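You operate a simulated robot arm through the tools that you are given. There is no shell and no other tool.

Carry out the task below with a simulated two-armed robot. There is one attempt and no reset: what you move stays moved.

TASK
Glaze the small brown cake's top, then scatter sugar pearls over it.
Fine: stand it in the swing arm's dish and leave it there; only that kind, a full turn or so of the mill; swing the arm back to LOAD.

It is judged by the outcome, as a careful person would: the job done as asked, and still so three seconds after it is handed in. It fails if anything else is knocked over, pushed out of place, dropped, spilled or broken.

THE ROBOT
Two 7-joint arms with two-finger parallel grippers on one trunk that stands fixed in place. Base frame: the origin is at the foot of the trunk, x ahead of it, y to its left, z up; the work surface is at about z = 800. Units: mm, degrees, N and s.
The left shoulder is at [70, 163, 1220], the right one opposite. With the tool pointing down near the work surface each hand reaches from about 360 to 880 mm from the base axis, measured 20 degrees to its own side. Payload 3.43 kg a hand.
The TCP of each hand is the grasp point between the finger pads, 34 mm short of the fingertips. In the tool frame z runs along the fingers and y along their closing line. Largest opening 128 mm; finger width 24, thickness 12; the body of the gripper, 48 by 130 mm, starts 96 mm behind the TCP.
Orientation is that of the tool frame in the base frame, as [roll, pitch, yaw] about the fixed x, y, z axes, in that order (R = Rz(yaw) Ry(pitch) Rx(roll)). With the fingers straight down and closing along the base's y, the tool's x points along the base's -x, its y along +y and its z along -z.

THE INTERFACE
- The arms move only by the tool jog_arm. It takes "left_targets", "right_targets" or both (then of equal length, played together; a hand with none holds still); each is a list of rows, each a list of 7 numbers: the turn, a rotation vector about the base's x, y, z in units of 8 degrees (1.0 is 8 degrees), then the shift along the base's x, y, z in units of 25 mm (1.0 is 25 mm), then the finger opening in mm, from 0 to 128. In form: [[rx, ry, rz, dx, dy, dz, jaw], ...]. A call has 1 to 20 rows; each row shifts and turns the commanded pose from where the row before left it. A call with a number of a shift or a turn outside -1 to 1 is refused whole. A row lasts 0.2 s, in which the tool goes at most 50 mm and 8.6 degrees; a call with a longer step from one row to the next is refused whole, and so is a gripper value outside its range. A pose out of reach is approached as far as the arm can. The call stops where the force on the tool passes 50 N (or 10 N more than at its start, if that is more) or the arm is blocked; 0.2 s more then pass. Each finger travels about 153 mm/s and halts on what it meets, pressing with about 24 N; the grip force reading is that of the motor and also rises with nothing between the fingers. The clock runs only during rows and for 0.2 s after the last one: add rows that do not move to give the fingers time. The reply holds the time, the measured pose of the TCP, the force on the tool along the base axes, the opening and the grip force, in the units named above and with some noise, with the torque about the TCP (base axes, N m) and any sound that the robot's microphone picked up.
- Cameras (640 x 400 px; columns grow to the right, rows downward): "scene" is now at [135.6, -28.2, 1458]; the picture's right is [-0.32, -0.95, 0.00], its down [-0.47, 0.16, -0.87] and it looks along [0.82, -0.28, -0.49] (base axes); focal length 318 px, centre (320, 200). "left" rides on the left gripper at [76, 11, -160] in its tool frame; the picture's right is [-0.15, 0.99, 0.00], its down [-0.88, -0.13, -0.46] and it looks along [-0.45, -0.07, 0.89] (tool axes); focal length 234 px, centre (320, 200). "right" rides on the right gripper at [76, -11, -160] in its tool frame; the picture's right is [0.15, 0.99, 0.00], its down [-0.88, 0.13, -0.46] and it looks along [-0.45, 0.07, 0.89] (tool axes); focal length 234 px, centre (320, 200). There is no depth. A picture from a camera that has moved, and an enlarged one, comes with that camera's place and axes in the base frame and with its lens.
- grab_frame(camera): a new picture of that camera. No time passes.
- lift_body(by): slides the trunk up (or, below 0, down) by that many mm; the arms and the scene camera ride with it, the base frame stays. It gives what a move gives, with no picture.
- aim_head(pan, tilt): turns the head with the scene camera to pan (to the left, within 86 degrees either way) and tilt (down, from -29 to 69), counted from straight ahead of the robot. It gives what a move gives.
- enlarge(camera, box): a new picture of the part [left, top, right, bottom] of that camera's present view, enlarged. No time passes.
- close_job(): hands the job in; it is judged then, once.

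Places have to be worked out from the pictures, the camera data and where the tool is seen. Open the grippers and draw the arms clear of the work before you hand the job in, unless the task says otherwise.

The tools are called after "Call:" by a JSON object that holds its "name" and its "arguments". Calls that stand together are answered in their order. jog_arm: Moves the arms, as the interface text tells. Its arguments: {"type":"object","properties":{"left_targets":{"type":"array","items":{"type":"array","items":{"type":"number"}}},"right_targets":{"type":"array","items":{"type":"array","items":{"type":"number"}}}},"required":[]} The other tools are called the same way: lift_body (by) moves the trunk up or down; aim_head (pan, tilt) turns the head that bears the scene camera; grab_frame (camera) takes a picture; enlarge (camera, box) takes an enlarged picture of a part of a camera's view; close_job () hands the job in.

At the start:

```text
time_s: 0.0
left_eef_pos: [601.0, -12.7, 1229.3]
left_tcp_rot: [-180.0, 0.0, 180.0]
left_force: [0.7, 0.3, 0.5]
left_ft_torque: [0.01, 0.01, 0.01]
left_finger_gap: 127.9
left_grip_force: 0.2
right_eef_pos: [443.2, -497.7, 1242.4]
right_tcp_rot: [-179.9, -0.1, -179.9]
right_force: [0.2, -0.7, -1.0]
right_ft_torque: [0.0, 0.0, -0.03]
right_finger_gap: 127.8
right_grip_force: 0.1
trunk travel left (down, up): [-700.0, 240.0]
head pan, tilt (commanded): [-18.7, 29.6]
```

scene: 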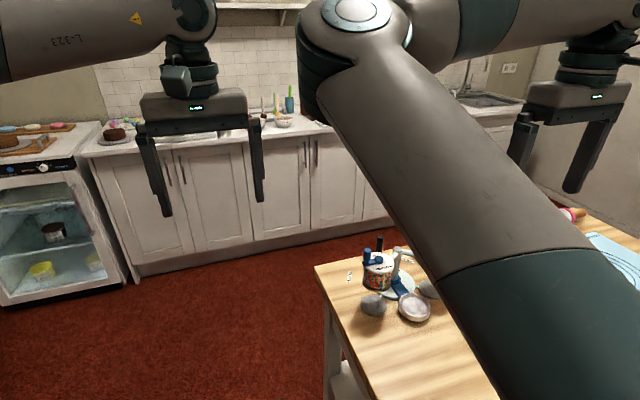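
right: 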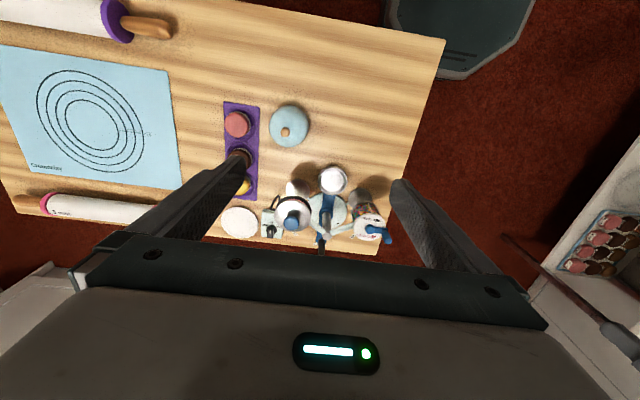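
left: 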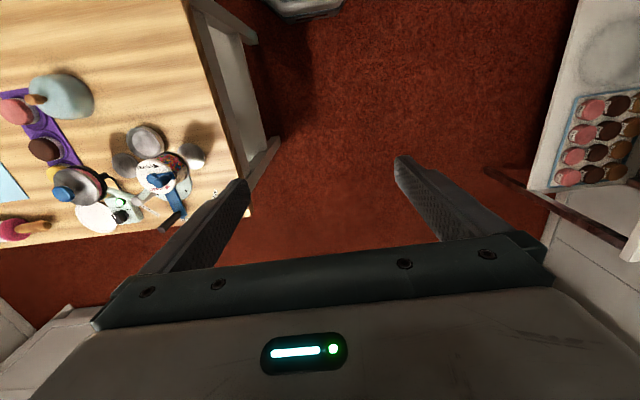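

The table with the apparatus is to the right, largely hidden by the right arm. I'll turn the head toward it and look around.

Call:
{"name": "aim_head", "arguments": {"pan": -40, "tilt": 45}}

Call:
{"name": "enlarge", "arguments": {"camera": "right", "box": [200, 80, 420, 260]}}

Call:
{"name": "enlarge", "arguments": {"camera": "left", "box": [0, 60, 260, 260]}}

Call:
{"name": "grab_frame", "arguments": {"camera": "scene"}}

```text
time_s: 0.8
left_eef_pos: [601.3, -11.2, 1229.5]
left_tcp_rot: [-180.0, 0.0, -179.9]
left_force: [0.1, -0.7, -0.8]
left_ft_torque: [0.0, 0.04, 0.02]
left_finger_gap: 128.1
left_grip_force: 0.0
right_eef_pos: [442.3, -496.8, 1242.8]
right_tcp_rot: [-179.9, 0.0, 180.0]
right_force: [-0.6, -0.1, -0.2]
right_ft_torque: [-0.01, 0.0, 0.02]
right_finger_gap: 127.8
right_grip_force: 0.0
trunk travel left (down, up): [-700.0, 240.0]
head pan, tilt (commanded): [-40.0, 45.0]
```

```text
2.22 times, centred on (310, 170) of right
camera zoom: at [366.8, -507.0, 1402.5], right [-0.15, 0.99, 0.0], down [0.88, 0.13, 0.46], along [0.45, 0.07, -0.89], focal length 520 px, centre (342, 267)
```

zoom: 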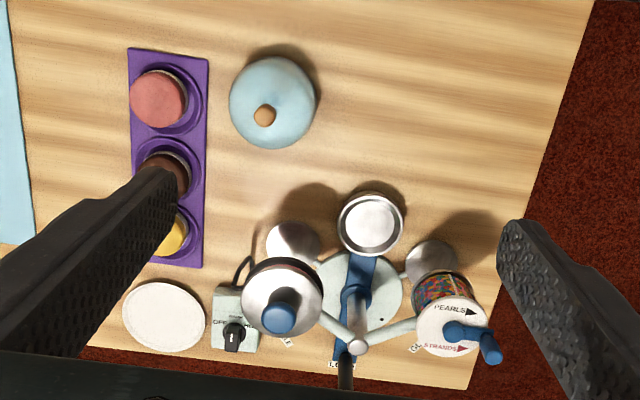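

```text
2.00 times, centred on (130, 160) of left
camera zoom: at [525.6, 0.8, 1388.8], right [0.15, 0.99, 0.0], down [0.88, -0.13, 0.46], along [0.45, -0.07, -0.89], focal length 468 px, centre (700, 280)
```

zoom: 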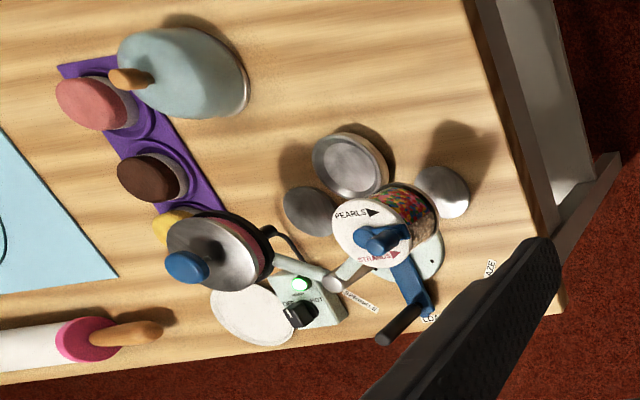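

```text
taken
camera scene: at [112.1, -51.4, 1434.7], right [-0.64, -0.77, 0.0], down [-0.54, 0.45, -0.71], along [0.54, -0.45, -0.71], focal length 318 px, centre (320, 200)
```

scene: 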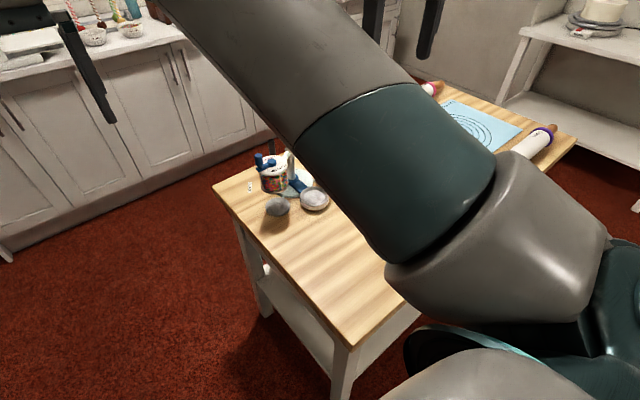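

The right forearm blocks the scene view, so I'll draw the right hand out to its own side at the same height to clear the line of sight. There is nothing near z = 1240.

Call:
{"name": "jog_arm", "arguments": {"right_targets": [[0, 0, 0, -0.5, -1, 0, 128], [0, 0, 0, -0.5, -1, 0, 128], [0, 0, 0, -0.5, -1, 0, 128], [0, 0, 0, -0.5, -1, 0, 128], [0, 0, 0, -0.5, -1, 0, 128], [0, 0, 0, -0.5, -1, 0, 128], [0, 0, 0, -0.5, -1, 0, 128], [0, 0, 0, -0.5, -1, 0, 128]]}}

Call:
{"name": "grab_frame", "arguments": {"camera": "scene"}}

Call:
{"name": "grab_frame", "arguments": {"camera": "right"}}

```text
time_s: 2.6
left_eef_pos: [600.1, -13.3, 1228.7]
left_tcp_rot: [179.9, 0.1, -180.0]
left_force: [-1.3, -1.1, 0.7]
left_ft_torque: [0.06, 0.04, -0.02]
left_finger_gap: 128.0
left_grip_force: 0.0
right_eef_pos: [339.2, -698.4, 1243.0]
right_tcp_rot: [-179.9, 0.1, -179.9]
right_force: [0.3, -0.8, 0.2]
right_ft_torque: [0.03, -0.02, -0.04]
right_finger_gap: 127.9
right_grip_force: 0.0
trunk travel left (down, up): [-700.0, 240.0]
head pan, tilt (commanded): [-40.0, 45.0]
```

```text
taken
camera scene: at [111.2, -53.0, 1434.7], right [-0.64, -0.77, 0.0], down [-0.54, 0.46, -0.71], along [0.54, -0.45, -0.71], focal length 318 px, centre (320, 200)
```

scene: 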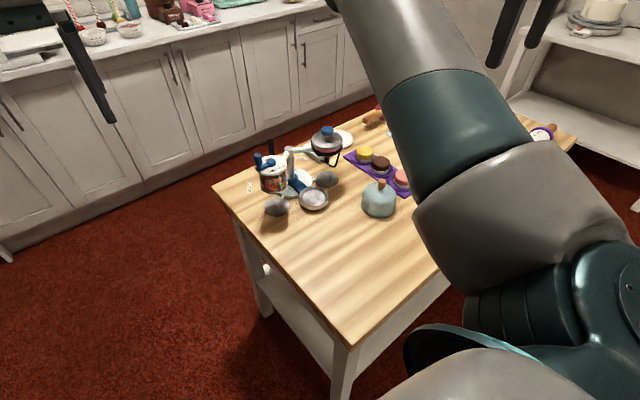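

```text
taken
camera right: at [265.1, -708.4, 1402.5], right [-0.15, 0.99, 0.0], down [0.88, 0.13, 0.46], along [0.45, 0.07, -0.89], focal length 234 px, centre (320, 200)
```

right: 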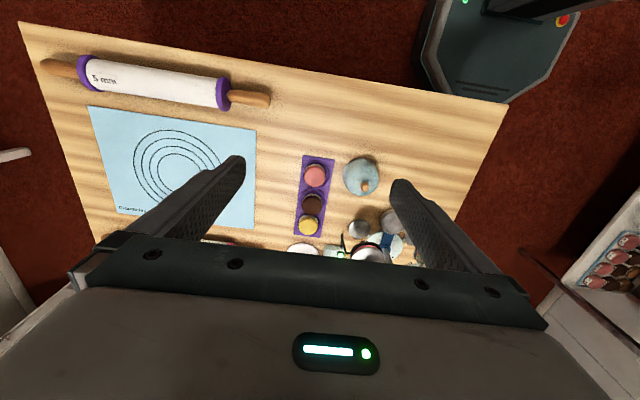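

Now the apparatus and the cake tray are visible. I'll zoom in on them.

Call:
{"name": "enlarge", "arguments": {"camera": "scene", "box": [230, 120, 420, 240]}}

Call:
{"name": "enlarge", "arguments": {"camera": "scene", "box": [235, 135, 335, 225]}}

Call:
{"name": "enlarge", "arguments": {"camera": "scene", "box": [300, 110, 420, 220]}}

```text
3.33 times, centred on (325, 180) of scene
camera zoom: at [111.2, -53.0, 1434.7], right [-0.64, -0.77, 0.0], down [-0.54, 0.46, -0.71], along [0.54, -0.45, -0.71], focal length 1058 px, centre (303, 267)
```

zoom: 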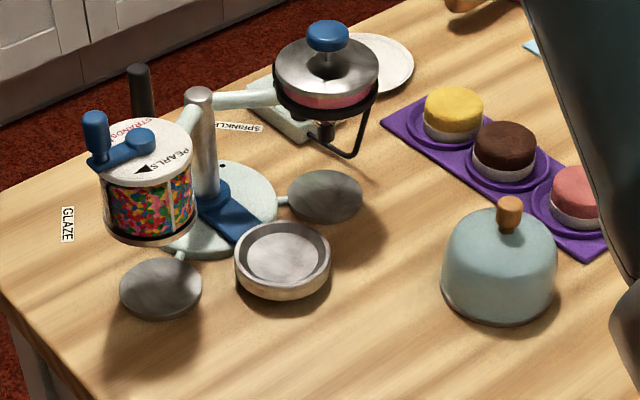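

```text
4.44 times, centred on (285, 180) of scene
camera zoom: at [111.2, -53.0, 1434.7], right [-0.64, -0.77, 0.0], down [-0.54, 0.46, -0.71], along [0.54, -0.45, -0.71], focal length 1411 px, centre (476, 289)
```

zoom: 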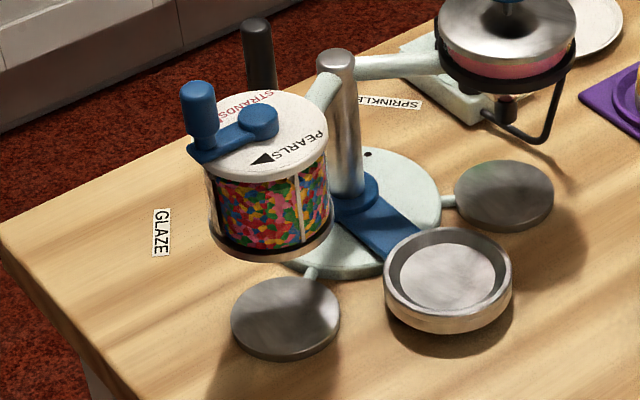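

```text
3.64 times, centred on (360, 165) of scene
camera zoom: at [111.2, -53.0, 1434.7], right [-0.64, -0.77, 0.0], down [-0.54, 0.46, -0.71], along [0.54, -0.45, -0.71], focal length 1154 px, centre (174, 327)
```

zoom: 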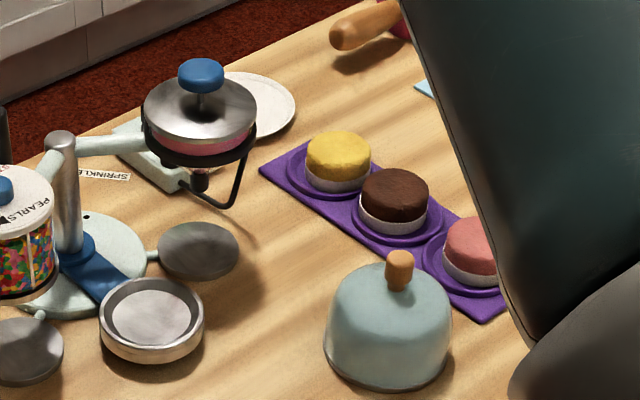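

The post carries a mill (left) and a glaze pot with blue knob (right); the swing arm has a dark handle behind the post and the dish in front. I'll zoom in much closer on each part.

Call:
{"name": "enlarge", "arguments": {"camera": "scene", "box": [300, 115, 360, 175]}}

Call:
{"name": "enlarge", "arguments": {"camera": "scene", "box": [245, 135, 305, 195]}}

Call:
{"name": "enlarge", "arguments": {"camera": "scene", "box": [340, 130, 420, 220]}}

Call:
{"name": "enlarge", "arguments": {"camera": "scene", "box": [265, 165, 345, 225]}}

```text
6.67 times, centred on (330, 145) of scene
camera zoom: at [111.2, -53.0, 1434.7], right [-0.64, -0.77, 0.0], down [-0.54, 0.46, -0.71], along [0.54, -0.45, -0.71], focal length 2117 px, centre (253, 567)
```

zoom: 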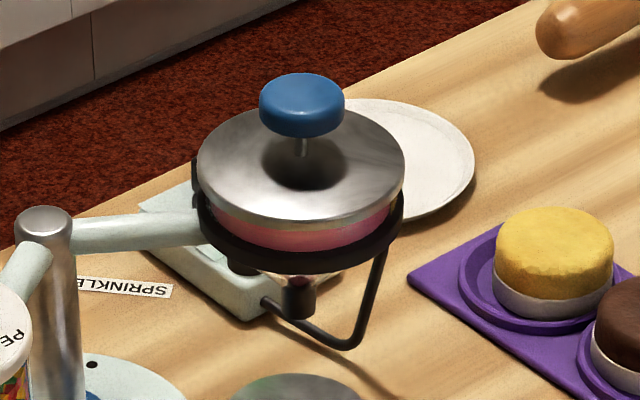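

```text
6.67 times, centred on (275, 165) of scene
camera zoom: at [111.2, -53.0, 1434.7], right [-0.64, -0.77, 0.0], down [-0.54, 0.46, -0.71], along [0.54, -0.45, -0.71], focal length 2117 px, centre (620, 433)
```

zoom: 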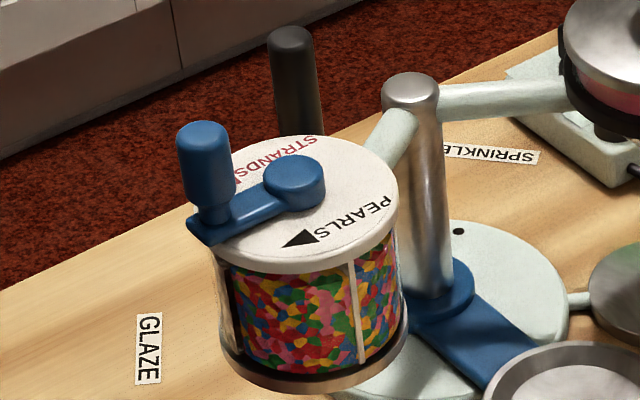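

```text
4.44 times, centred on (380, 175) of scene
camera zoom: at [111.2, -53.0, 1434.7], right [-0.64, -0.77, 0.0], down [-0.54, 0.46, -0.71], along [0.54, -0.45, -0.71], focal length 1411 px, centre (53, 311)
```

zoom: 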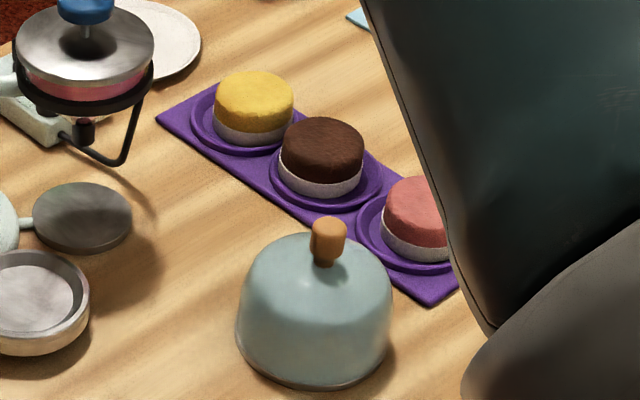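

```text
6.67 times, centred on (305, 195) of scene
camera zoom: at [111.2, -53.0, 1434.7], right [-0.64, -0.77, 0.0], down [-0.54, 0.46, -0.71], along [0.54, -0.45, -0.71], focal length 2117 px, centre (420, 233)
```

zoom: 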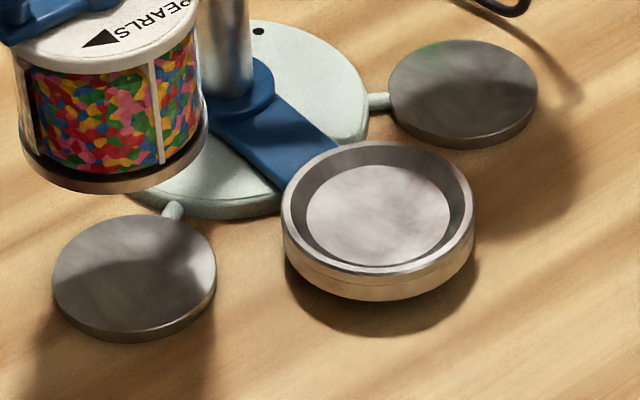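

The pot is a funnel dispenser with a top knob, and a heater-like box sits behind it. I'll read that box and the labels from both hand cameras.

Call:
{"name": "enlarge", "arguments": {"camera": "left", "box": [75, 145, 195, 245]}}

Call:
{"name": "enlarge", "arguments": {"camera": "left", "box": [120, 180, 180, 230]}}

Call:
{"name": "enlarge", "arguments": {"camera": "left", "box": [160, 150, 250, 230]}}

```text
4.00 times, centred on (135, 195) of left
camera zoom: at [524.8, -0.7, 1389.2], right [0.15, 0.99, 0.0], down [0.88, -0.13, 0.46], along [0.45, -0.07, -0.89], focal length 937 px, centre (1060, 220)
```

zoom: 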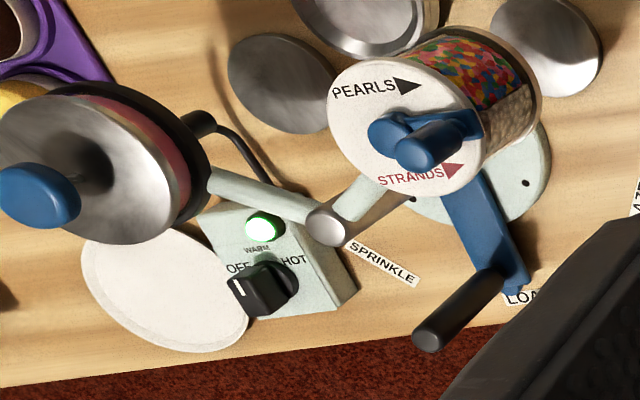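

```text
8.00 times, centred on (150, 205) of left
camera zoom: at [524.8, -0.7, 1389.2], right [0.15, 0.99, 0.0], down [0.88, -0.13, 0.46], along [0.45, -0.07, -0.89], focal length 1873 px, centre (1680, 160)
```

zoom: 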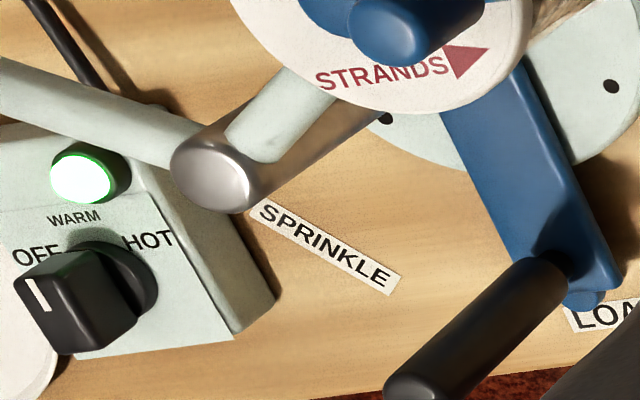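

```text
5.00 times, centred on (205, 190) of left
camera zoom: at [524.8, -0.7, 1389.2], right [0.15, 0.99, 0.0], down [0.88, -0.13, 0.46], along [0.45, -0.07, -0.89], focal length 1171 px, centre (895, 250)
```

zoom: 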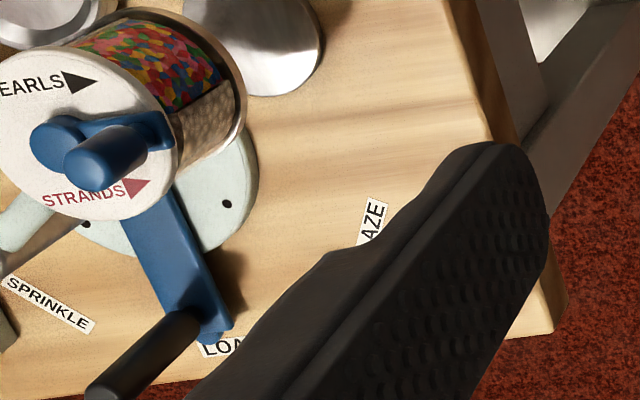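

The dial box reads OFF / WARM / HOT with a green light by WARM; the knob's pointer is not clear. I'll move the left hand to the right, high above the table, for a better look.

Call:
{"name": "jog_arm", "arguments": {"left_targets": [[0, 0, 0, 0, -1, 0, 128], [0, 0, 0, 0, -1, 0, 128], [0, 0, 0, 0, -1, 0, 128], [0, 0, 0, 0, -1, 0, 128], [0, 0, 0, 0, -1, 0, 128], [0, 0, 0, 0, -1, 0, 128], [0, 0, 0, 0, -1, 0, 128], [0, 0, 0, 0, -1, 0, 128]]}}

Call:
{"name": "grab_frame", "arguments": {"camera": "left"}}

```text
time_s: 4.5
left_eef_pos: [600.5, -213.9, 1228.5]
left_tcp_rot: [180.0, 0.0, -179.8]
left_force: [0.3, -0.4, 0.7]
left_ft_torque: [0.02, -0.01, 0.01]
left_finger_gap: 127.8
left_grip_force: 0.0
right_eef_pos: [342.1, -698.9, 1242.3]
right_tcp_rot: [-180.0, 0.0, -179.9]
right_force: [0.2, -0.6, -0.1]
right_ft_torque: [0.03, 0.01, 0.0]
right_finger_gap: 128.0
right_grip_force: 0.0
trunk travel left (down, up): [-700.0, 240.0]
head pan, tilt (commanded): [-40.0, 45.0]
```

```text
taken
camera left: at [524.0, -201.3, 1388.8], right [0.15, 0.99, 0.0], down [0.88, -0.13, 0.46], along [0.45, -0.06, -0.89], focal length 234 px, centre (320, 200)
```

left: 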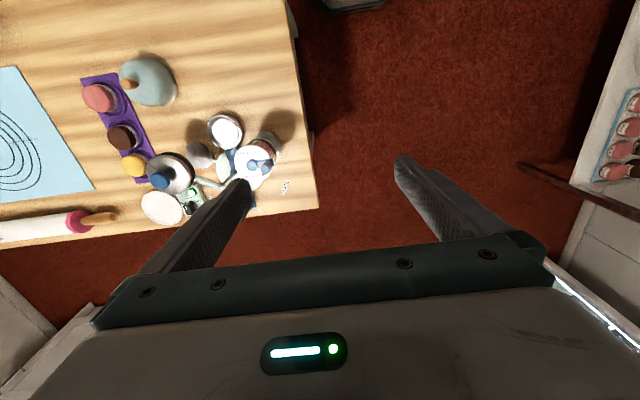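

Call:
{"name": "enlarge", "arguments": {"camera": "left", "box": [135, 150, 215, 230]}}

Call:
{"name": "enlarge", "arguments": {"camera": "left", "box": [190, 110, 300, 200]}}

Call:
{"name": "enlarge", "arguments": {"camera": "left", "box": [70, 50, 200, 190]}}

Call:
{"name": "grab_frame", "arguments": {"camera": "scene"}}

```text
5.00 times, centred on (175, 190) of left
camera zoom: at [524.0, -201.3, 1388.8], right [0.15, 0.99, 0.0], down [0.88, -0.13, 0.46], along [0.45, -0.06, -0.89], focal length 1171 px, centre (1045, 250)
```

zoom: 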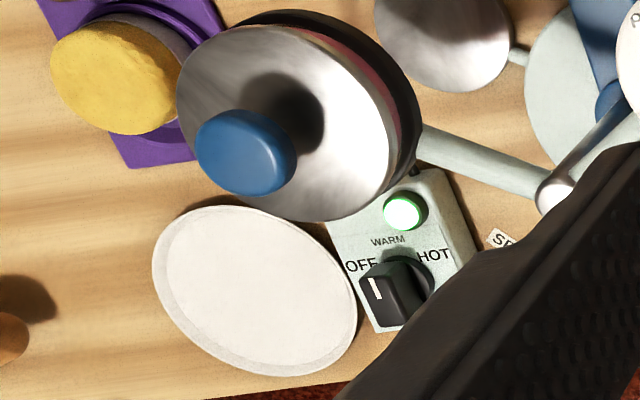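

```text
4.44 times, centred on (245, 155) of left
camera zoom: at [524.0, -201.3, 1388.8], right [0.15, 0.99, 0.0], down [0.88, -0.13, 0.46], along [0.45, -0.06, -0.89], focal length 1041 px, centre (653, 400)
```

zoom: 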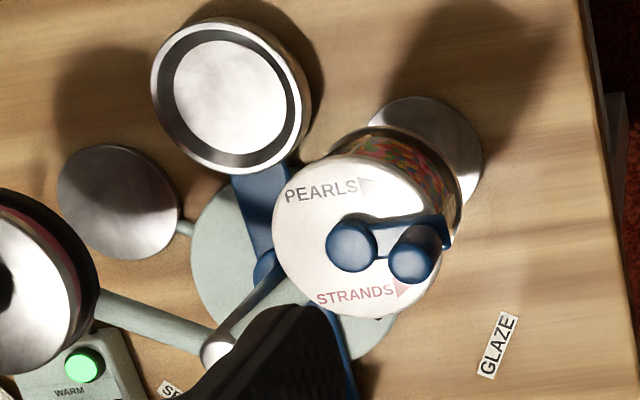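

```text
2.86 times, centred on (135, 120) of left
camera zoom: at [524.0, -201.3, 1388.8], right [0.15, 0.99, 0.0], down [0.88, -0.13, 0.46], along [0.45, -0.06, -0.89], focal length 669 px, centre (849, 429)
```

zoom: 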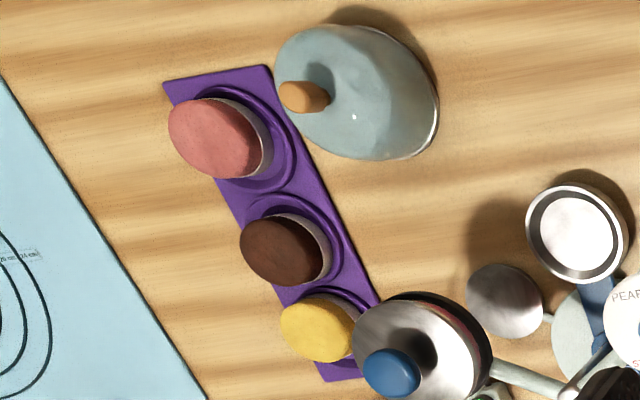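

```text
taken
camera scene: at [111.4, -53.5, 1434.6], right [-0.64, -0.77, 0.0], down [-0.54, 0.46, -0.71], along [0.54, -0.45, -0.71], focal length 318 px, centre (320, 200)
```

scene: 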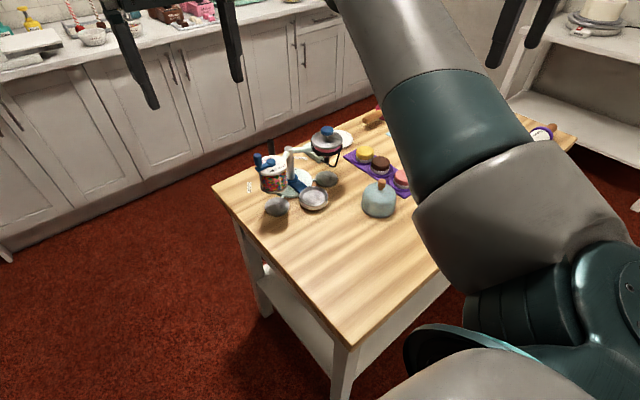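

Call:
{"name": "enlarge", "arguments": {"camera": "left", "box": [170, 182, 200, 218]}}

Call:
{"name": "enlarge", "arguments": {"camera": "left", "box": [150, 150, 190, 190]}}

```text
11.11 times, centred on (185, 200) of left
camera zoom: at [524.0, -201.3, 1388.8], right [0.15, 0.99, 0.0], down [0.88, -0.13, 0.46], along [0.45, -0.06, -0.89], focal length 2602 px, centre (1820, 200)
```

zoom: 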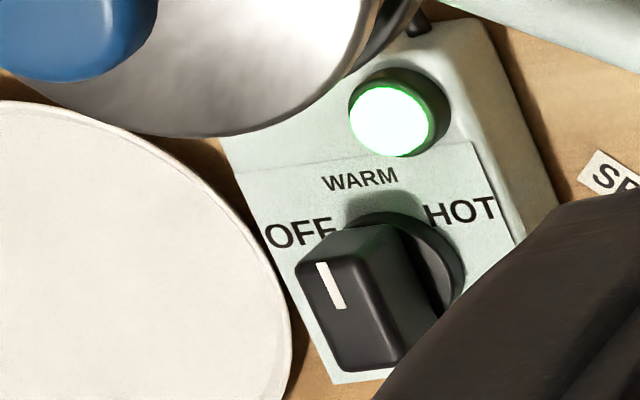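

```text
10.00 times, centred on (170, 170) of left
camera zoom: at [524.0, -201.3, 1388.8], right [0.15, 0.99, 0.0], down [0.88, -0.13, 0.46], along [0.45, -0.06, -0.89], focal length 2342 px, centre (1820, 500)
```

zoom: 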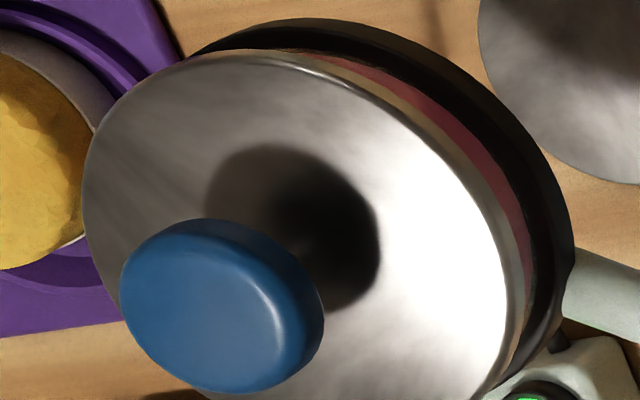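

The dial points to WARM with the green light on, so the glaze is ready. I judge the brown cake's top at about (572, -678, 835), dish (604, -441, 818), glaze knob (644, -525, 982), crank knob (651, -320, 989), handle (788, -437, 906). I'll return the left hand and bring the right hand above the brown cake.

Call:
{"name": "jog_arm", "arguments": {"left_targets": [[0, 0, 0, 0, 1, 0, 128], [0, 0, 0, 0, 1, 0, 128], [0, 0, 0, 0, 1, 0, 128], [0, 0, 0, 0, 1, 0, 128], [0, 0, 0, 0, 1, 0, 128], [0, 0, 0, 0, 1, 0, 128], [0, 0, 0, 0, 1, 0, 128], [0, 0, 0, 0, 1, 0, 128], [0, 0, 0, 0, 0, 0, 128], [0, 0, 0, 0, 0, 0, 128]], "right_targets": [[0, 0, 0, 0.93, 0.084, -0.9, 100], [0, 0, 0, 0.93, 0.084, -0.9, 100], [0, 0, 0, 0.93, 0.084, -0.9, 100], [0, 0, 0, 0.93, 0.084, -0.9, 100], [0, 0, 0, 0.93, 0.084, -0.9, 100], [0, 0, 0, 0.93, 0.084, -0.9, 100], [0, 0, 0, 0.93, 0.084, -0.9, 100], [0, 0, 0, 0.93, 0.084, -0.9, 100], [0, 0, 0, 0.93, 0.084, -0.9, 100], [0, 0, 0, 0.93, 0.084, -0.9, 100]]}}

Call:
{"name": "grab_frame", "arguments": {"camera": "right"}}

Call:
{"name": "grab_frame", "arguments": {"camera": "scene"}}

```text
time_s: 6.7
left_eef_pos: [601.0, -11.7, 1228.1]
left_tcp_rot: [180.0, 0.0, 179.9]
left_force: [-0.2, 0.1, -0.5]
left_ft_torque: [-0.01, 0.0, -0.01]
left_finger_gap: 128.3
left_grip_force: 0.0
right_eef_pos: [576.0, -676.5, 1016.8]
right_tcp_rot: [-179.9, 0.0, -180.0]
right_force: [-0.7, -0.1, 0.5]
right_ft_torque: [0.01, -0.03, 0.03]
right_finger_gap: 99.9
right_grip_force: 0.0
trunk travel left (down, up): [-700.0, 240.0]
head pan, tilt (commanded): [-40.0, 45.0]
```

```text
taken
camera right: at [500.5, -686.2, 1176.6], right [-0.15, 0.99, 0.0], down [0.88, 0.13, 0.46], along [0.45, 0.07, -0.89], focal length 234 px, centre (320, 200)
```

right: 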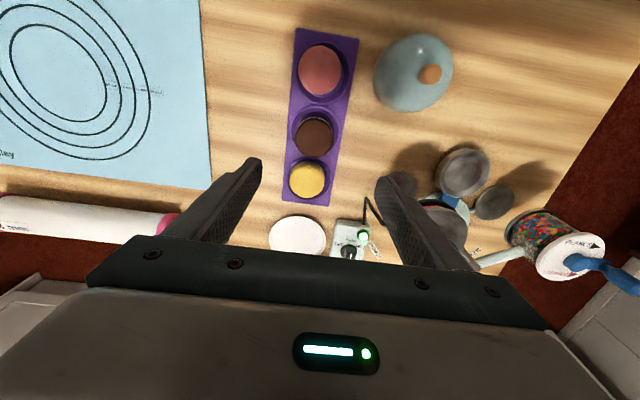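

```text
taken
camera scene: at [113.0, -51.9, 1434.6], right [-0.64, -0.77, 0.0], down [-0.54, 0.45, -0.71], along [0.54, -0.45, -0.71], focal length 318 px, centre (320, 200)
```

scene: 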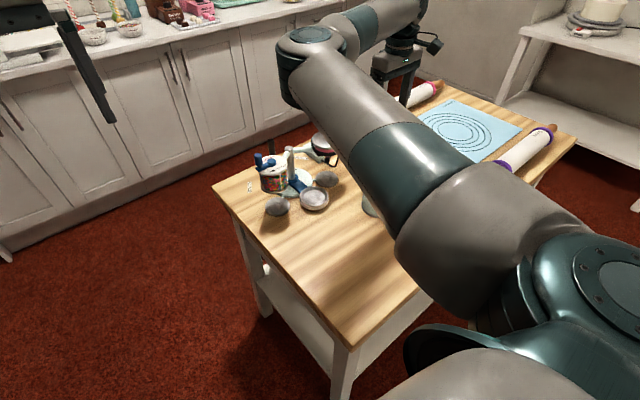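

I'll zoom on the tray from the right hand's camera to fix the cake's centre and height, and look at the dish from here.

Call:
{"name": "enlarge", "arguments": {"camera": "right", "box": [270, 90, 360, 210]}}

Call:
{"name": "enlarge", "arguments": {"camera": "right", "box": [360, 120, 640, 290]}}

Call:
{"name": "enlarge", "arguments": {"camera": "right", "box": [430, 140, 500, 210]}}

```text
3.33 times, centred on (315, 150) of right
camera zoom: at [500.5, -686.2, 1176.6], right [-0.15, 0.99, 0.0], down [0.88, 0.13, 0.46], along [0.45, 0.07, -0.89], focal length 781 px, centre (337, 367)
```

zoom: 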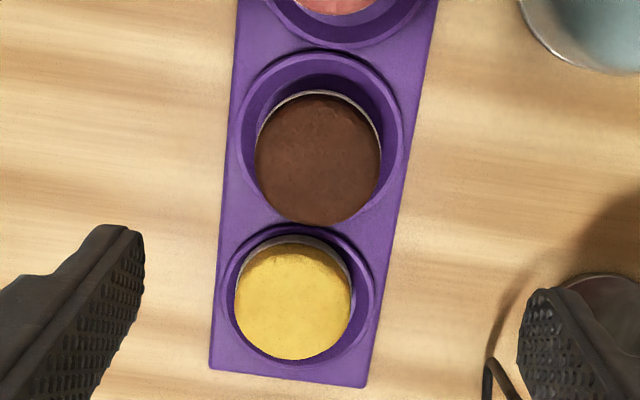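

```text
2.29 times, centred on (500, 205) of right
camera zoom: at [500.5, -686.2, 1176.6], right [-0.15, 0.99, 0.0], down [0.88, 0.13, 0.46], along [0.45, 0.07, -0.89], focal length 535 px, centre (-91, 189)
```

zoom: 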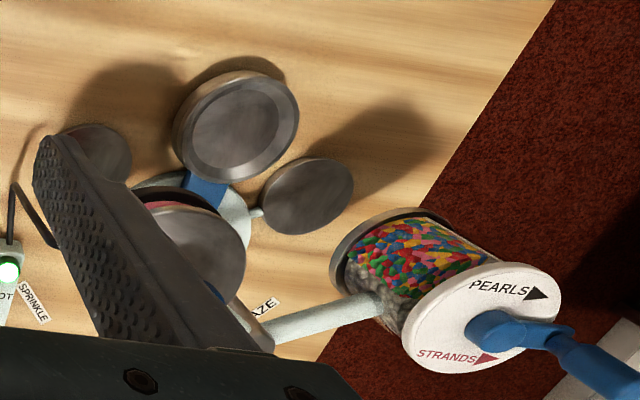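

```text
5.71 times, centred on (465, 175) of right
camera zoom: at [500.5, -686.2, 1176.6], right [-0.15, 0.99, 0.0], down [0.88, 0.13, 0.46], along [0.45, 0.07, -0.89], focal length 1338 px, centre (-509, 343)
```

zoom: 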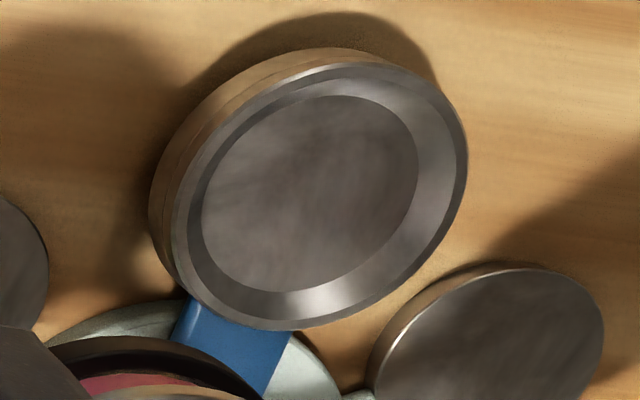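

The brown cake reads as 55 mm across, centred near (574, -682). I'll descend to put the fingertips just above its top and check the alignment.

Call:
{"name": "jog_arm", "arguments": {"right_targets": [[0, 0, 0, -0.01, -0.037, -0.85, 100], [0, 0, 0, -0.01, -0.037, -0.85, 100], [0, 0, 0, -0.01, -0.037, -0.85, 100], [0, 0, 0, -0.01, -0.037, -0.85, 100], [0, 0, 0, -0.01, -0.037, -0.85, 100], [0, 0, 0, -0.01, -0.037, -0.85, 100], [0, 0, 0, 0, 0, 0, 100]]}}

Call:
{"name": "grab_frame", "arguments": {"camera": "right"}}

Call:
{"name": "enlarge", "arguments": {"camera": "right", "box": [200, 90, 440, 240]}}

```text
time_s: 8.2
left_eef_pos: [602.0, -11.1, 1229.2]
left_tcp_rot: [179.9, 0.0, -179.9]
left_force: [-0.6, -0.5, 0.4]
left_ft_torque: [-0.02, 0.01, 0.0]
left_finger_gap: 127.9
left_grip_force: 0.1
right_eef_pos: [572.7, -681.7, 890.1]
right_tcp_rot: [-179.8, 0.0, -179.9]
right_force: [0.8, 0.0, -0.6]
right_ft_torque: [0.0, 0.0, -0.05]
right_finger_gap: 100.1
right_grip_force: 0.1
trunk travel left (down, up): [-700.0, 240.0]
head pan, tilt (commanded): [-40.0, 45.0]
```

```text
taken
camera right: at [498.0, -691.7, 1050.2], right [-0.15, 0.99, 0.0], down [0.88, 0.13, 0.46], along [0.45, 0.07, -0.89], focal length 234 px, centre (320, 200)
```

right: 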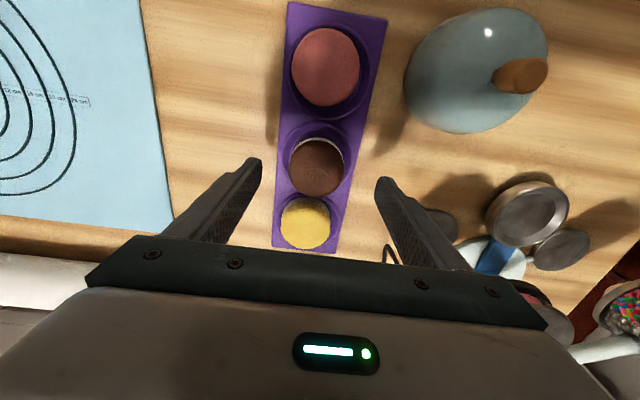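

```text
2.67 times, centred on (320, 165) of right
camera zoom: at [498.0, -691.7, 1050.2], right [-0.15, 0.99, 0.0], down [0.88, 0.13, 0.46], along [0.45, 0.07, -0.89], focal length 624 px, centre (320, 293)
```

zoom: 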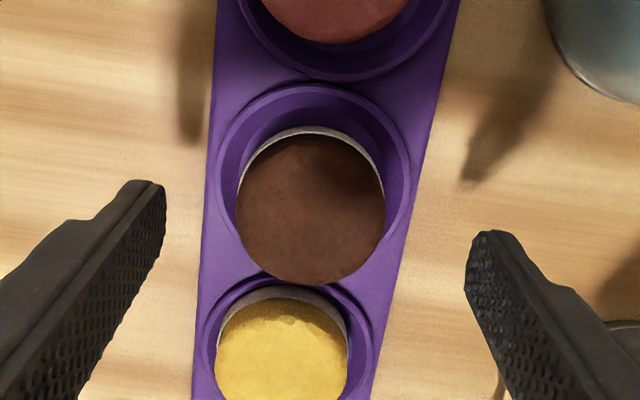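

The cake centre reads (573.5, -683.8). I'll check its height from the left camera before gripping.

Call:
{"name": "grab_frame", "arguments": {"camera": "left"}}

Call:
{"name": "enlarge", "arguments": {"camera": "left", "box": [0, 100, 80, 190]}}

Call:
{"name": "enlarge", "arguments": {"camera": "scene", "box": [340, 40, 450, 220]}}

```text
taken
camera left: at [525.5, 0.9, 1389.3], right [0.15, 0.99, 0.0], down [0.88, -0.13, 0.46], along [0.45, -0.07, -0.89], focal length 234 px, centre (320, 200)
```

left: 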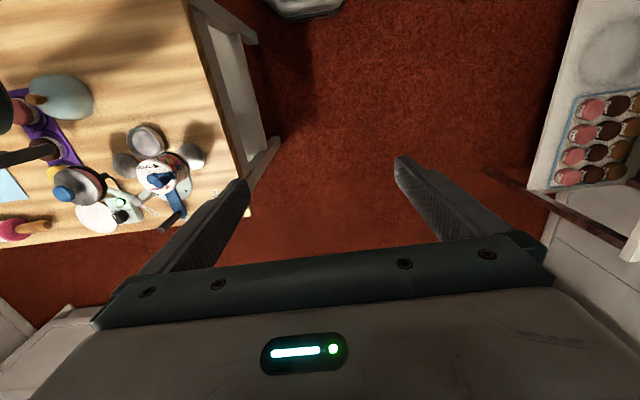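

```text
4.44 times, centred on (40, 145) of left
camera zoom: at [525.5, 0.9, 1389.3], right [0.15, 0.99, 0.0], down [0.88, -0.13, 0.46], along [0.45, -0.07, -0.89], focal length 1041 px, centre (1564, 444)
```

zoom: 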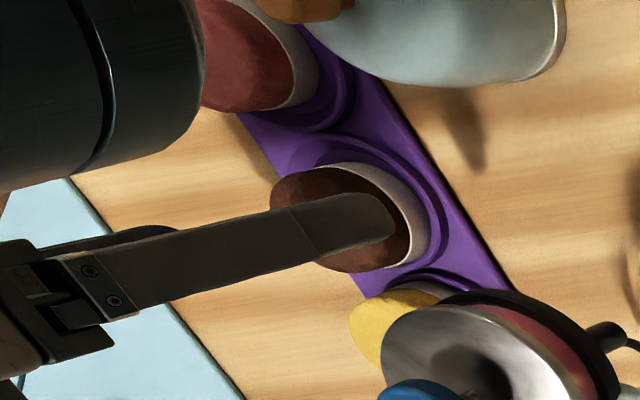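

```text
2.22 times, centred on (395, 130) of scene
camera zoom: at [111.9, -51.2, 1434.7], right [-0.64, -0.77, 0.0], down [-0.54, 0.45, -0.71], along [0.54, -0.45, -0.71], focal length 706 px, centre (153, 356)
```

zoom: 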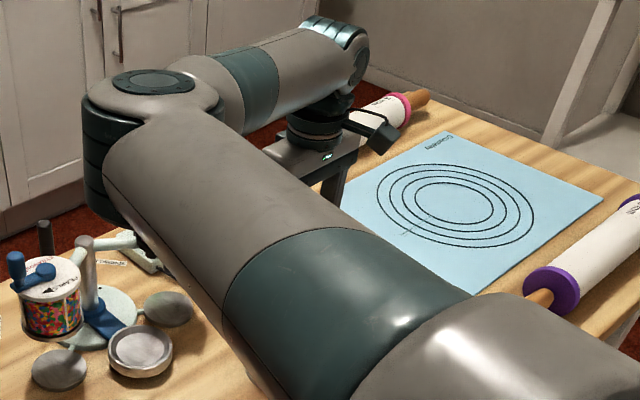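

Call:
{"name": "enlarge", "arguments": {"camera": "left", "box": [18, 128, 48, 164]}}

Call:
{"name": "enlarge", "arguments": {"camera": "right", "box": [275, 110, 370, 200]}}

```text
11.11 times, centred on (33, 146) of left
camera zoom: at [525.5, 0.9, 1389.3], right [0.15, 0.99, 0.0], down [0.88, -0.13, 0.46], along [0.45, -0.07, -0.89], focal length 2602 px, centre (3509, 800)
```

zoom: 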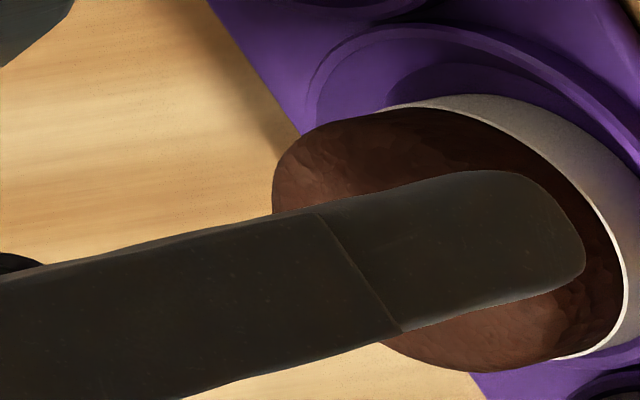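

```text
4.44 times, centred on (322, 155) of right
camera zoom: at [498.0, -691.7, 1050.2], right [-0.15, 0.99, 0.0], down [0.88, 0.13, 0.46], along [0.45, 0.07, -0.89], focal length 1041 px, centre (309, 400)
```

zoom: 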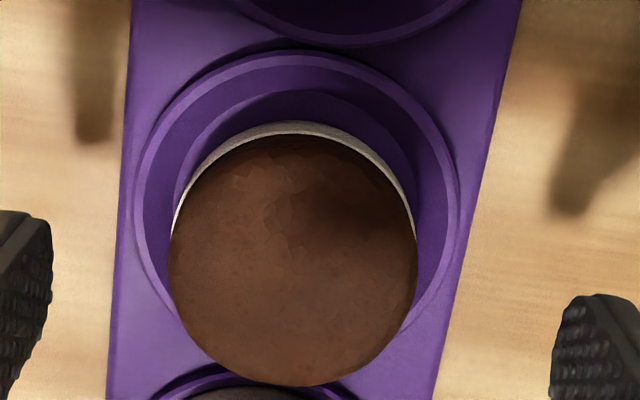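

Alignment is good. I'll descend 40 mm (tips at about z = 816), shift 2 mm in y, and close on the cake.

Call:
{"name": "jog_arm", "arguments": {"right_targets": [[0, 0, 0, 0.03, -0.06, -0.8, 90], [0, 0, 0, 0, 0, -0.8, 80], [0, 0, 0, 0, 0, 0, 76], [0, 0, 0, 0, 0, 0, 76]]}}

Call:
{"name": "enlarge", "arguments": {"camera": "right", "box": [220, 90, 420, 240]}}

Call:
{"name": "enlarge", "arguments": {"camera": "left", "box": [10, 120, 60, 170]}}

```text
time_s: 9.2
left_eef_pos: [600.9, -12.3, 1229.8]
left_tcp_rot: [180.0, 0.0, 180.0]
left_force: [0.2, 0.3, 0.5]
left_ft_torque: [-0.01, -0.01, -0.01]
left_finger_gap: 128.0
left_grip_force: 0.0
right_eef_pos: [574.1, -682.1, 849.6]
right_tcp_rot: [180.0, -0.1, 180.0]
right_force: [0.0, -0.3, -0.1]
right_ft_torque: [0.03, -0.03, 0.01]
right_finger_gap: 75.9
right_grip_force: 0.0
trunk travel left (down, up): [-700.0, 240.0]
head pan, tilt (commanded): [-40.0, 45.0]
```

```text
2.67 times, centred on (320, 165) of right
camera zoom: at [498.4, -693.2, 1009.6], right [-0.15, 0.99, 0.0], down [0.88, 0.13, 0.46], along [0.45, 0.07, -0.89], focal length 624 px, centre (320, 293)
```

zoom: 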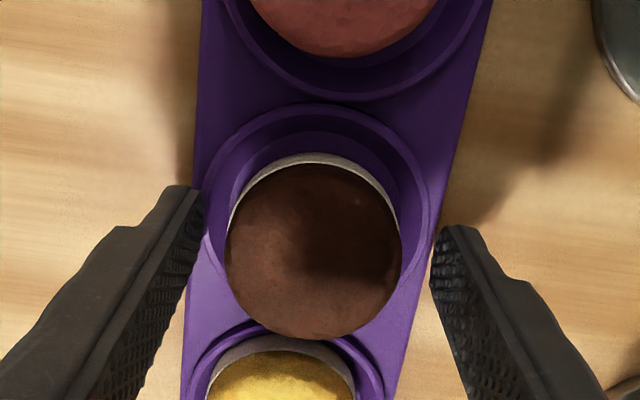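

```text
8.00 times, centred on (35, 145) of left
camera zoom: at [525.7, 0.4, 1389.2], right [0.15, 0.99, 0.0], down [0.88, -0.13, 0.46], along [0.45, -0.07, -0.89], focal length 1873 px, centre (2600, 640)
```

zoom: 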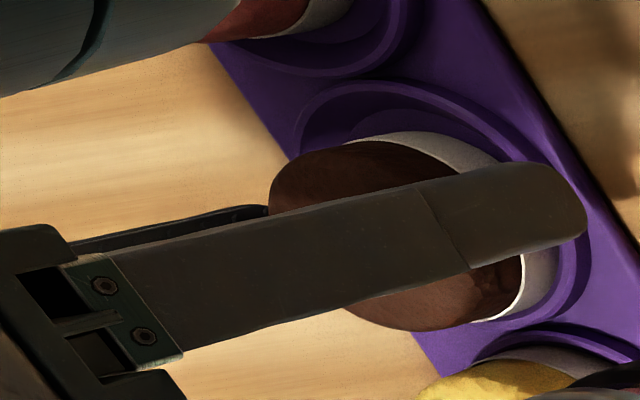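

The cake sits about 2 mm to the -y side of the finger centre; I'll shift by that and close.

Call:
{"name": "jog_arm", "arguments": {"right_targets": [[0, 0, 0, -0.04, -0.08, 0, 76], [0, 0, 0, 0, 0, 0, 60], [0, 0, 0, 0, 0, 0, 40], [0, 0, 0, 0, 0, 0, 40], [0, 0, 0, 0, 0, 0, 40]]}}

Call:
{"name": "enlarge", "arguments": {"camera": "right", "box": [220, 90, 420, 240]}}

```text
time_s: 10.4
left_eef_pos: [601.2, -11.1, 1229.2]
left_tcp_rot: [-180.0, 0.1, 179.9]
left_force: [0.1, 0.6, 0.8]
left_ft_torque: [0.0, -0.05, 0.01]
left_finger_gap: 128.0
left_grip_force: 0.1
right_eef_pos: [572.8, -684.2, 849.7]
right_tcp_rot: [-179.9, 0.1, -179.8]
right_force: [-1.0, -0.1, -0.6]
right_ft_torque: [0.03, 0.0, -0.04]
right_finger_gap: 53.6
right_grip_force: 23.9
trunk travel left (down, up): [-700.0, 240.0]
head pan, tilt (commanded): [-40.0, 45.0]
```

```text
2.67 times, centred on (320, 165) of right
camera zoom: at [497.5, -695.0, 1010.0], right [-0.15, 0.99, 0.0], down [0.88, 0.13, 0.46], along [0.45, 0.07, -0.89], focal length 624 px, centre (320, 293)
```

zoom: 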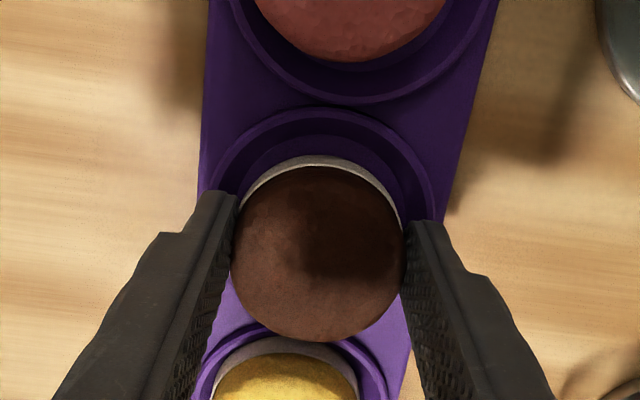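

Gripped at 53.6 mm with 24 N. I'll lift gently and check that the cake comes up alone.

Call:
{"name": "jog_arm", "arguments": {"right_targets": [[0, 0, 0, 0, 0, 0.3, 40], [0, 0, 0, 0, 0, 0.5, 40], [0, 0, 0, 0, 0, 0.8, 40], [0, 0, 0, 0, 0, 0.8, 40], [0, 0, 0, 0, 0, 0.8, 40], [0, 0, 0, 0, 0, 0.8, 40], [0, 0, 0, 0, 0, 0, 40]]}}

Call:
{"name": "grab_frame", "arguments": {"camera": "right"}}

Call:
{"name": "enlarge", "arguments": {"camera": "left", "box": [0, 90, 80, 190]}}

```text
time_s: 12.1
left_eef_pos: [601.6, -11.7, 1229.0]
left_tcp_rot: [-179.9, 0.0, -180.0]
left_force: [0.1, -0.2, -0.1]
left_ft_torque: [0.02, 0.01, -0.02]
left_finger_gap: 128.0
left_grip_force: 0.1
right_eef_pos: [573.7, -684.9, 950.9]
right_tcp_rot: [180.0, 0.0, -179.9]
right_force: [0.8, 0.0, 0.2]
right_ft_torque: [0.01, 0.02, -0.03]
right_finger_gap: 54.2
right_grip_force: 23.0
trunk travel left (down, up): [-700.0, 240.0]
head pan, tilt (commanded): [-40.0, 45.0]
```

```text
taken
camera right: at [498.0, -695.2, 1109.8], right [-0.15, 0.99, 0.0], down [0.88, 0.13, 0.46], along [0.45, 0.07, -0.89], focal length 234 px, centre (320, 200)
```

right: 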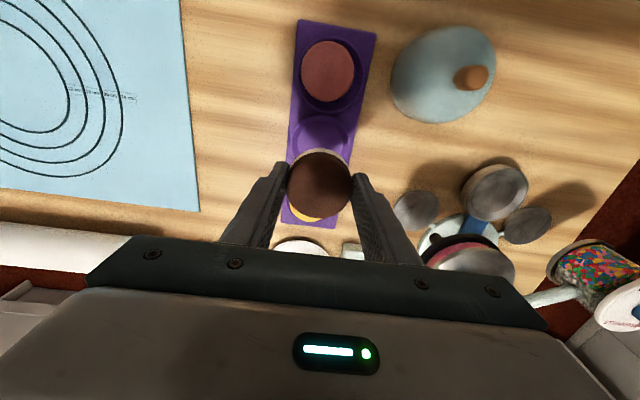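

```text
4.00 times, centred on (40, 140) of left
camera zoom: at [525.9, 0.3, 1389.1], right [0.15, 0.99, 0.0], down [0.88, -0.13, 0.46], along [0.45, -0.07, -0.89], focal length 937 px, centre (1440, 440)
```

zoom: 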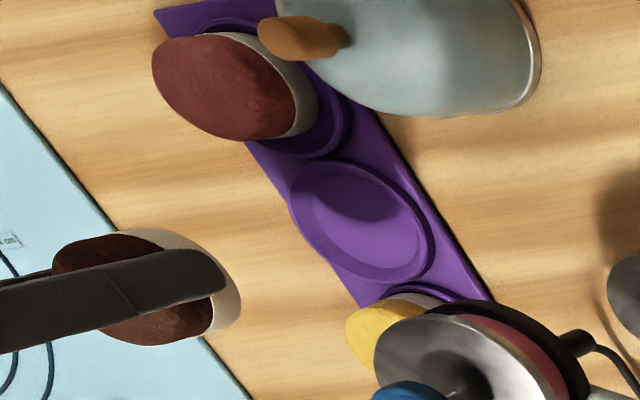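

The cake is held upright with its base about 45 mm below the TCP, and the tray stayed put. I'll raise above all the apparatus, then travel over the dish at (597, -438) while turning the hand 90° so its body clears the mill and pot.

Call:
{"name": "jog_arm", "arguments": {"right_targets": [[0, 0, 0, 0, 0, 0.9, 40], [0, 0, 0, 0, 0, 0.9, 40], [0, 0, 0, 0, 0, 0.9, 40], [0, 0, 0, 0, 0, 0.9, 40], [0, 0, 0, 0, 0, 0.9, 40], [0, 0, 0, 0, 0, 0.9, 40], [0, 0, 0, 0, 0, 0, 40]]}}

Call:
{"name": "jog_arm", "arguments": {"right_targets": [[0, 0, 0.8, 0.065, 0.7, 0, 40], [0, 0, 0.8, 0.065, 0.7, 0, 40], [0, 0, 0.8, 0.065, 0.7, 0, 40], [0, 0, 0.8, 0.065, 0.7, 0, 40], [0, 0, 0.8, 0.065, 0.7, 0, 40], [0, 0, 0.8, 0.065, 0.7, 0, 40], [0, 0, 0.8, 0.065, 0.7, 0, 40], [0, 0, 0.8, 0.065, 0.7, 0, 40], [0, 0, 0.8, 0.065, 0.7, 0, 40], [0, 0, 0.8, 0.065, 0.7, 0, 40], [0, 0, 0.8, 0.065, 0.7, 0, 40], [0, 0, 0.8, 0.065, 0.7, 0, 40], [0, 0, 0.8, 0.065, 0.7, 0, 40], [0, 0, 0.8, 0.065, 0.7, 0, 40], [0, 0, 0, 0, 0, 0, 40], [0, 0, 0, 0, 0, 0, 40]]}}

Call:
{"name": "grab_frame", "arguments": {"camera": "right"}}

Call:
{"name": "grab_frame", "arguments": {"camera": "left"}}

Call:
{"name": "grab_frame", "arguments": {"camera": "scene"}}

```text
time_s: 13.7
left_eef_pos: [600.4, -11.2, 1229.7]
left_tcp_rot: [-180.0, 0.0, 180.0]
left_force: [0.4, 0.5, -0.9]
left_ft_torque: [-0.04, -0.02, 0.0]
left_finger_gap: 128.0
left_grip_force: 0.1
right_eef_pos: [573.0, -684.7, 1085.4]
right_tcp_rot: [-180.0, -0.1, 180.0]
right_force: [-0.4, -0.1, -1.0]
right_ft_torque: [-0.01, 0.01, -0.01]
right_finger_gap: 54.1
right_grip_force: 23.6
trunk travel left (down, up): [-700.0, 240.0]
head pan, tilt (commanded): [-40.0, 45.0]
```

```text
time_s: 17.1
left_eef_pos: [600.0, -11.2, 1229.3]
left_tcp_rot: [179.9, 0.1, -180.0]
left_force: [0.0, -0.2, -0.2]
left_ft_torque: [-0.03, 0.0, 0.01]
left_finger_gap: 128.1
left_grip_force: 0.1
right_eef_pos: [596.0, -439.1, 1083.8]
right_tcp_rot: [-179.9, -0.1, -90.3]
right_force: [-0.3, 0.5, -0.3]
right_ft_torque: [0.02, 0.03, -0.03]
right_finger_gap: 54.0
right_grip_force: 23.6
trunk travel left (down, up): [-700.0, 240.0]
head pan, tilt (commanded): [-40.0, 45.0]
```

```text
taken
camera right: at [606.7, -514.7, 1245.2], right [-0.99, -0.14, 0.0], down [-0.13, 0.88, 0.46], along [-0.06, 0.45, -0.89], focal length 234 px, centre (320, 200)
```

right: 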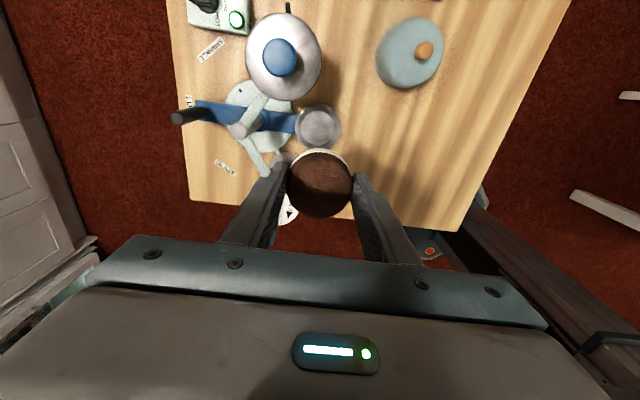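

```text
taken
camera left: at [525.6, 0.8, 1389.3], right [0.15, 0.99, 0.0], down [0.88, -0.13, 0.46], along [0.45, -0.07, -0.89], focal length 234 px, centre (320, 200)
```

left: 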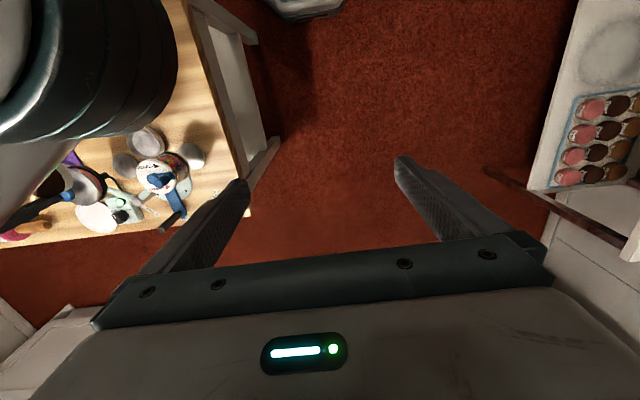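

```text
taken
camera scene: at [112.1, -51.3, 1434.7], right [-0.64, -0.77, 0.0], down [-0.54, 0.45, -0.71], along [0.54, -0.45, -0.71], focal length 318 px, centre (320, 200)
```

scene: 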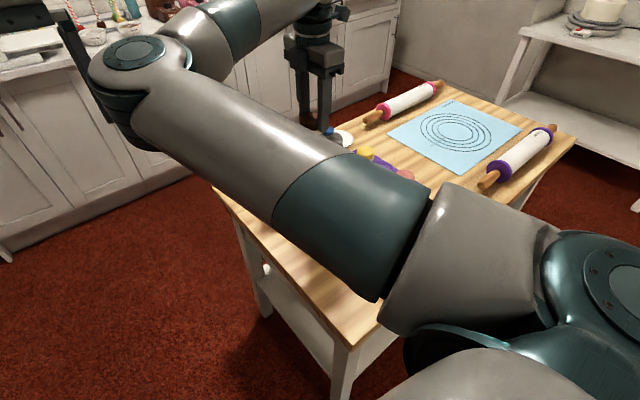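

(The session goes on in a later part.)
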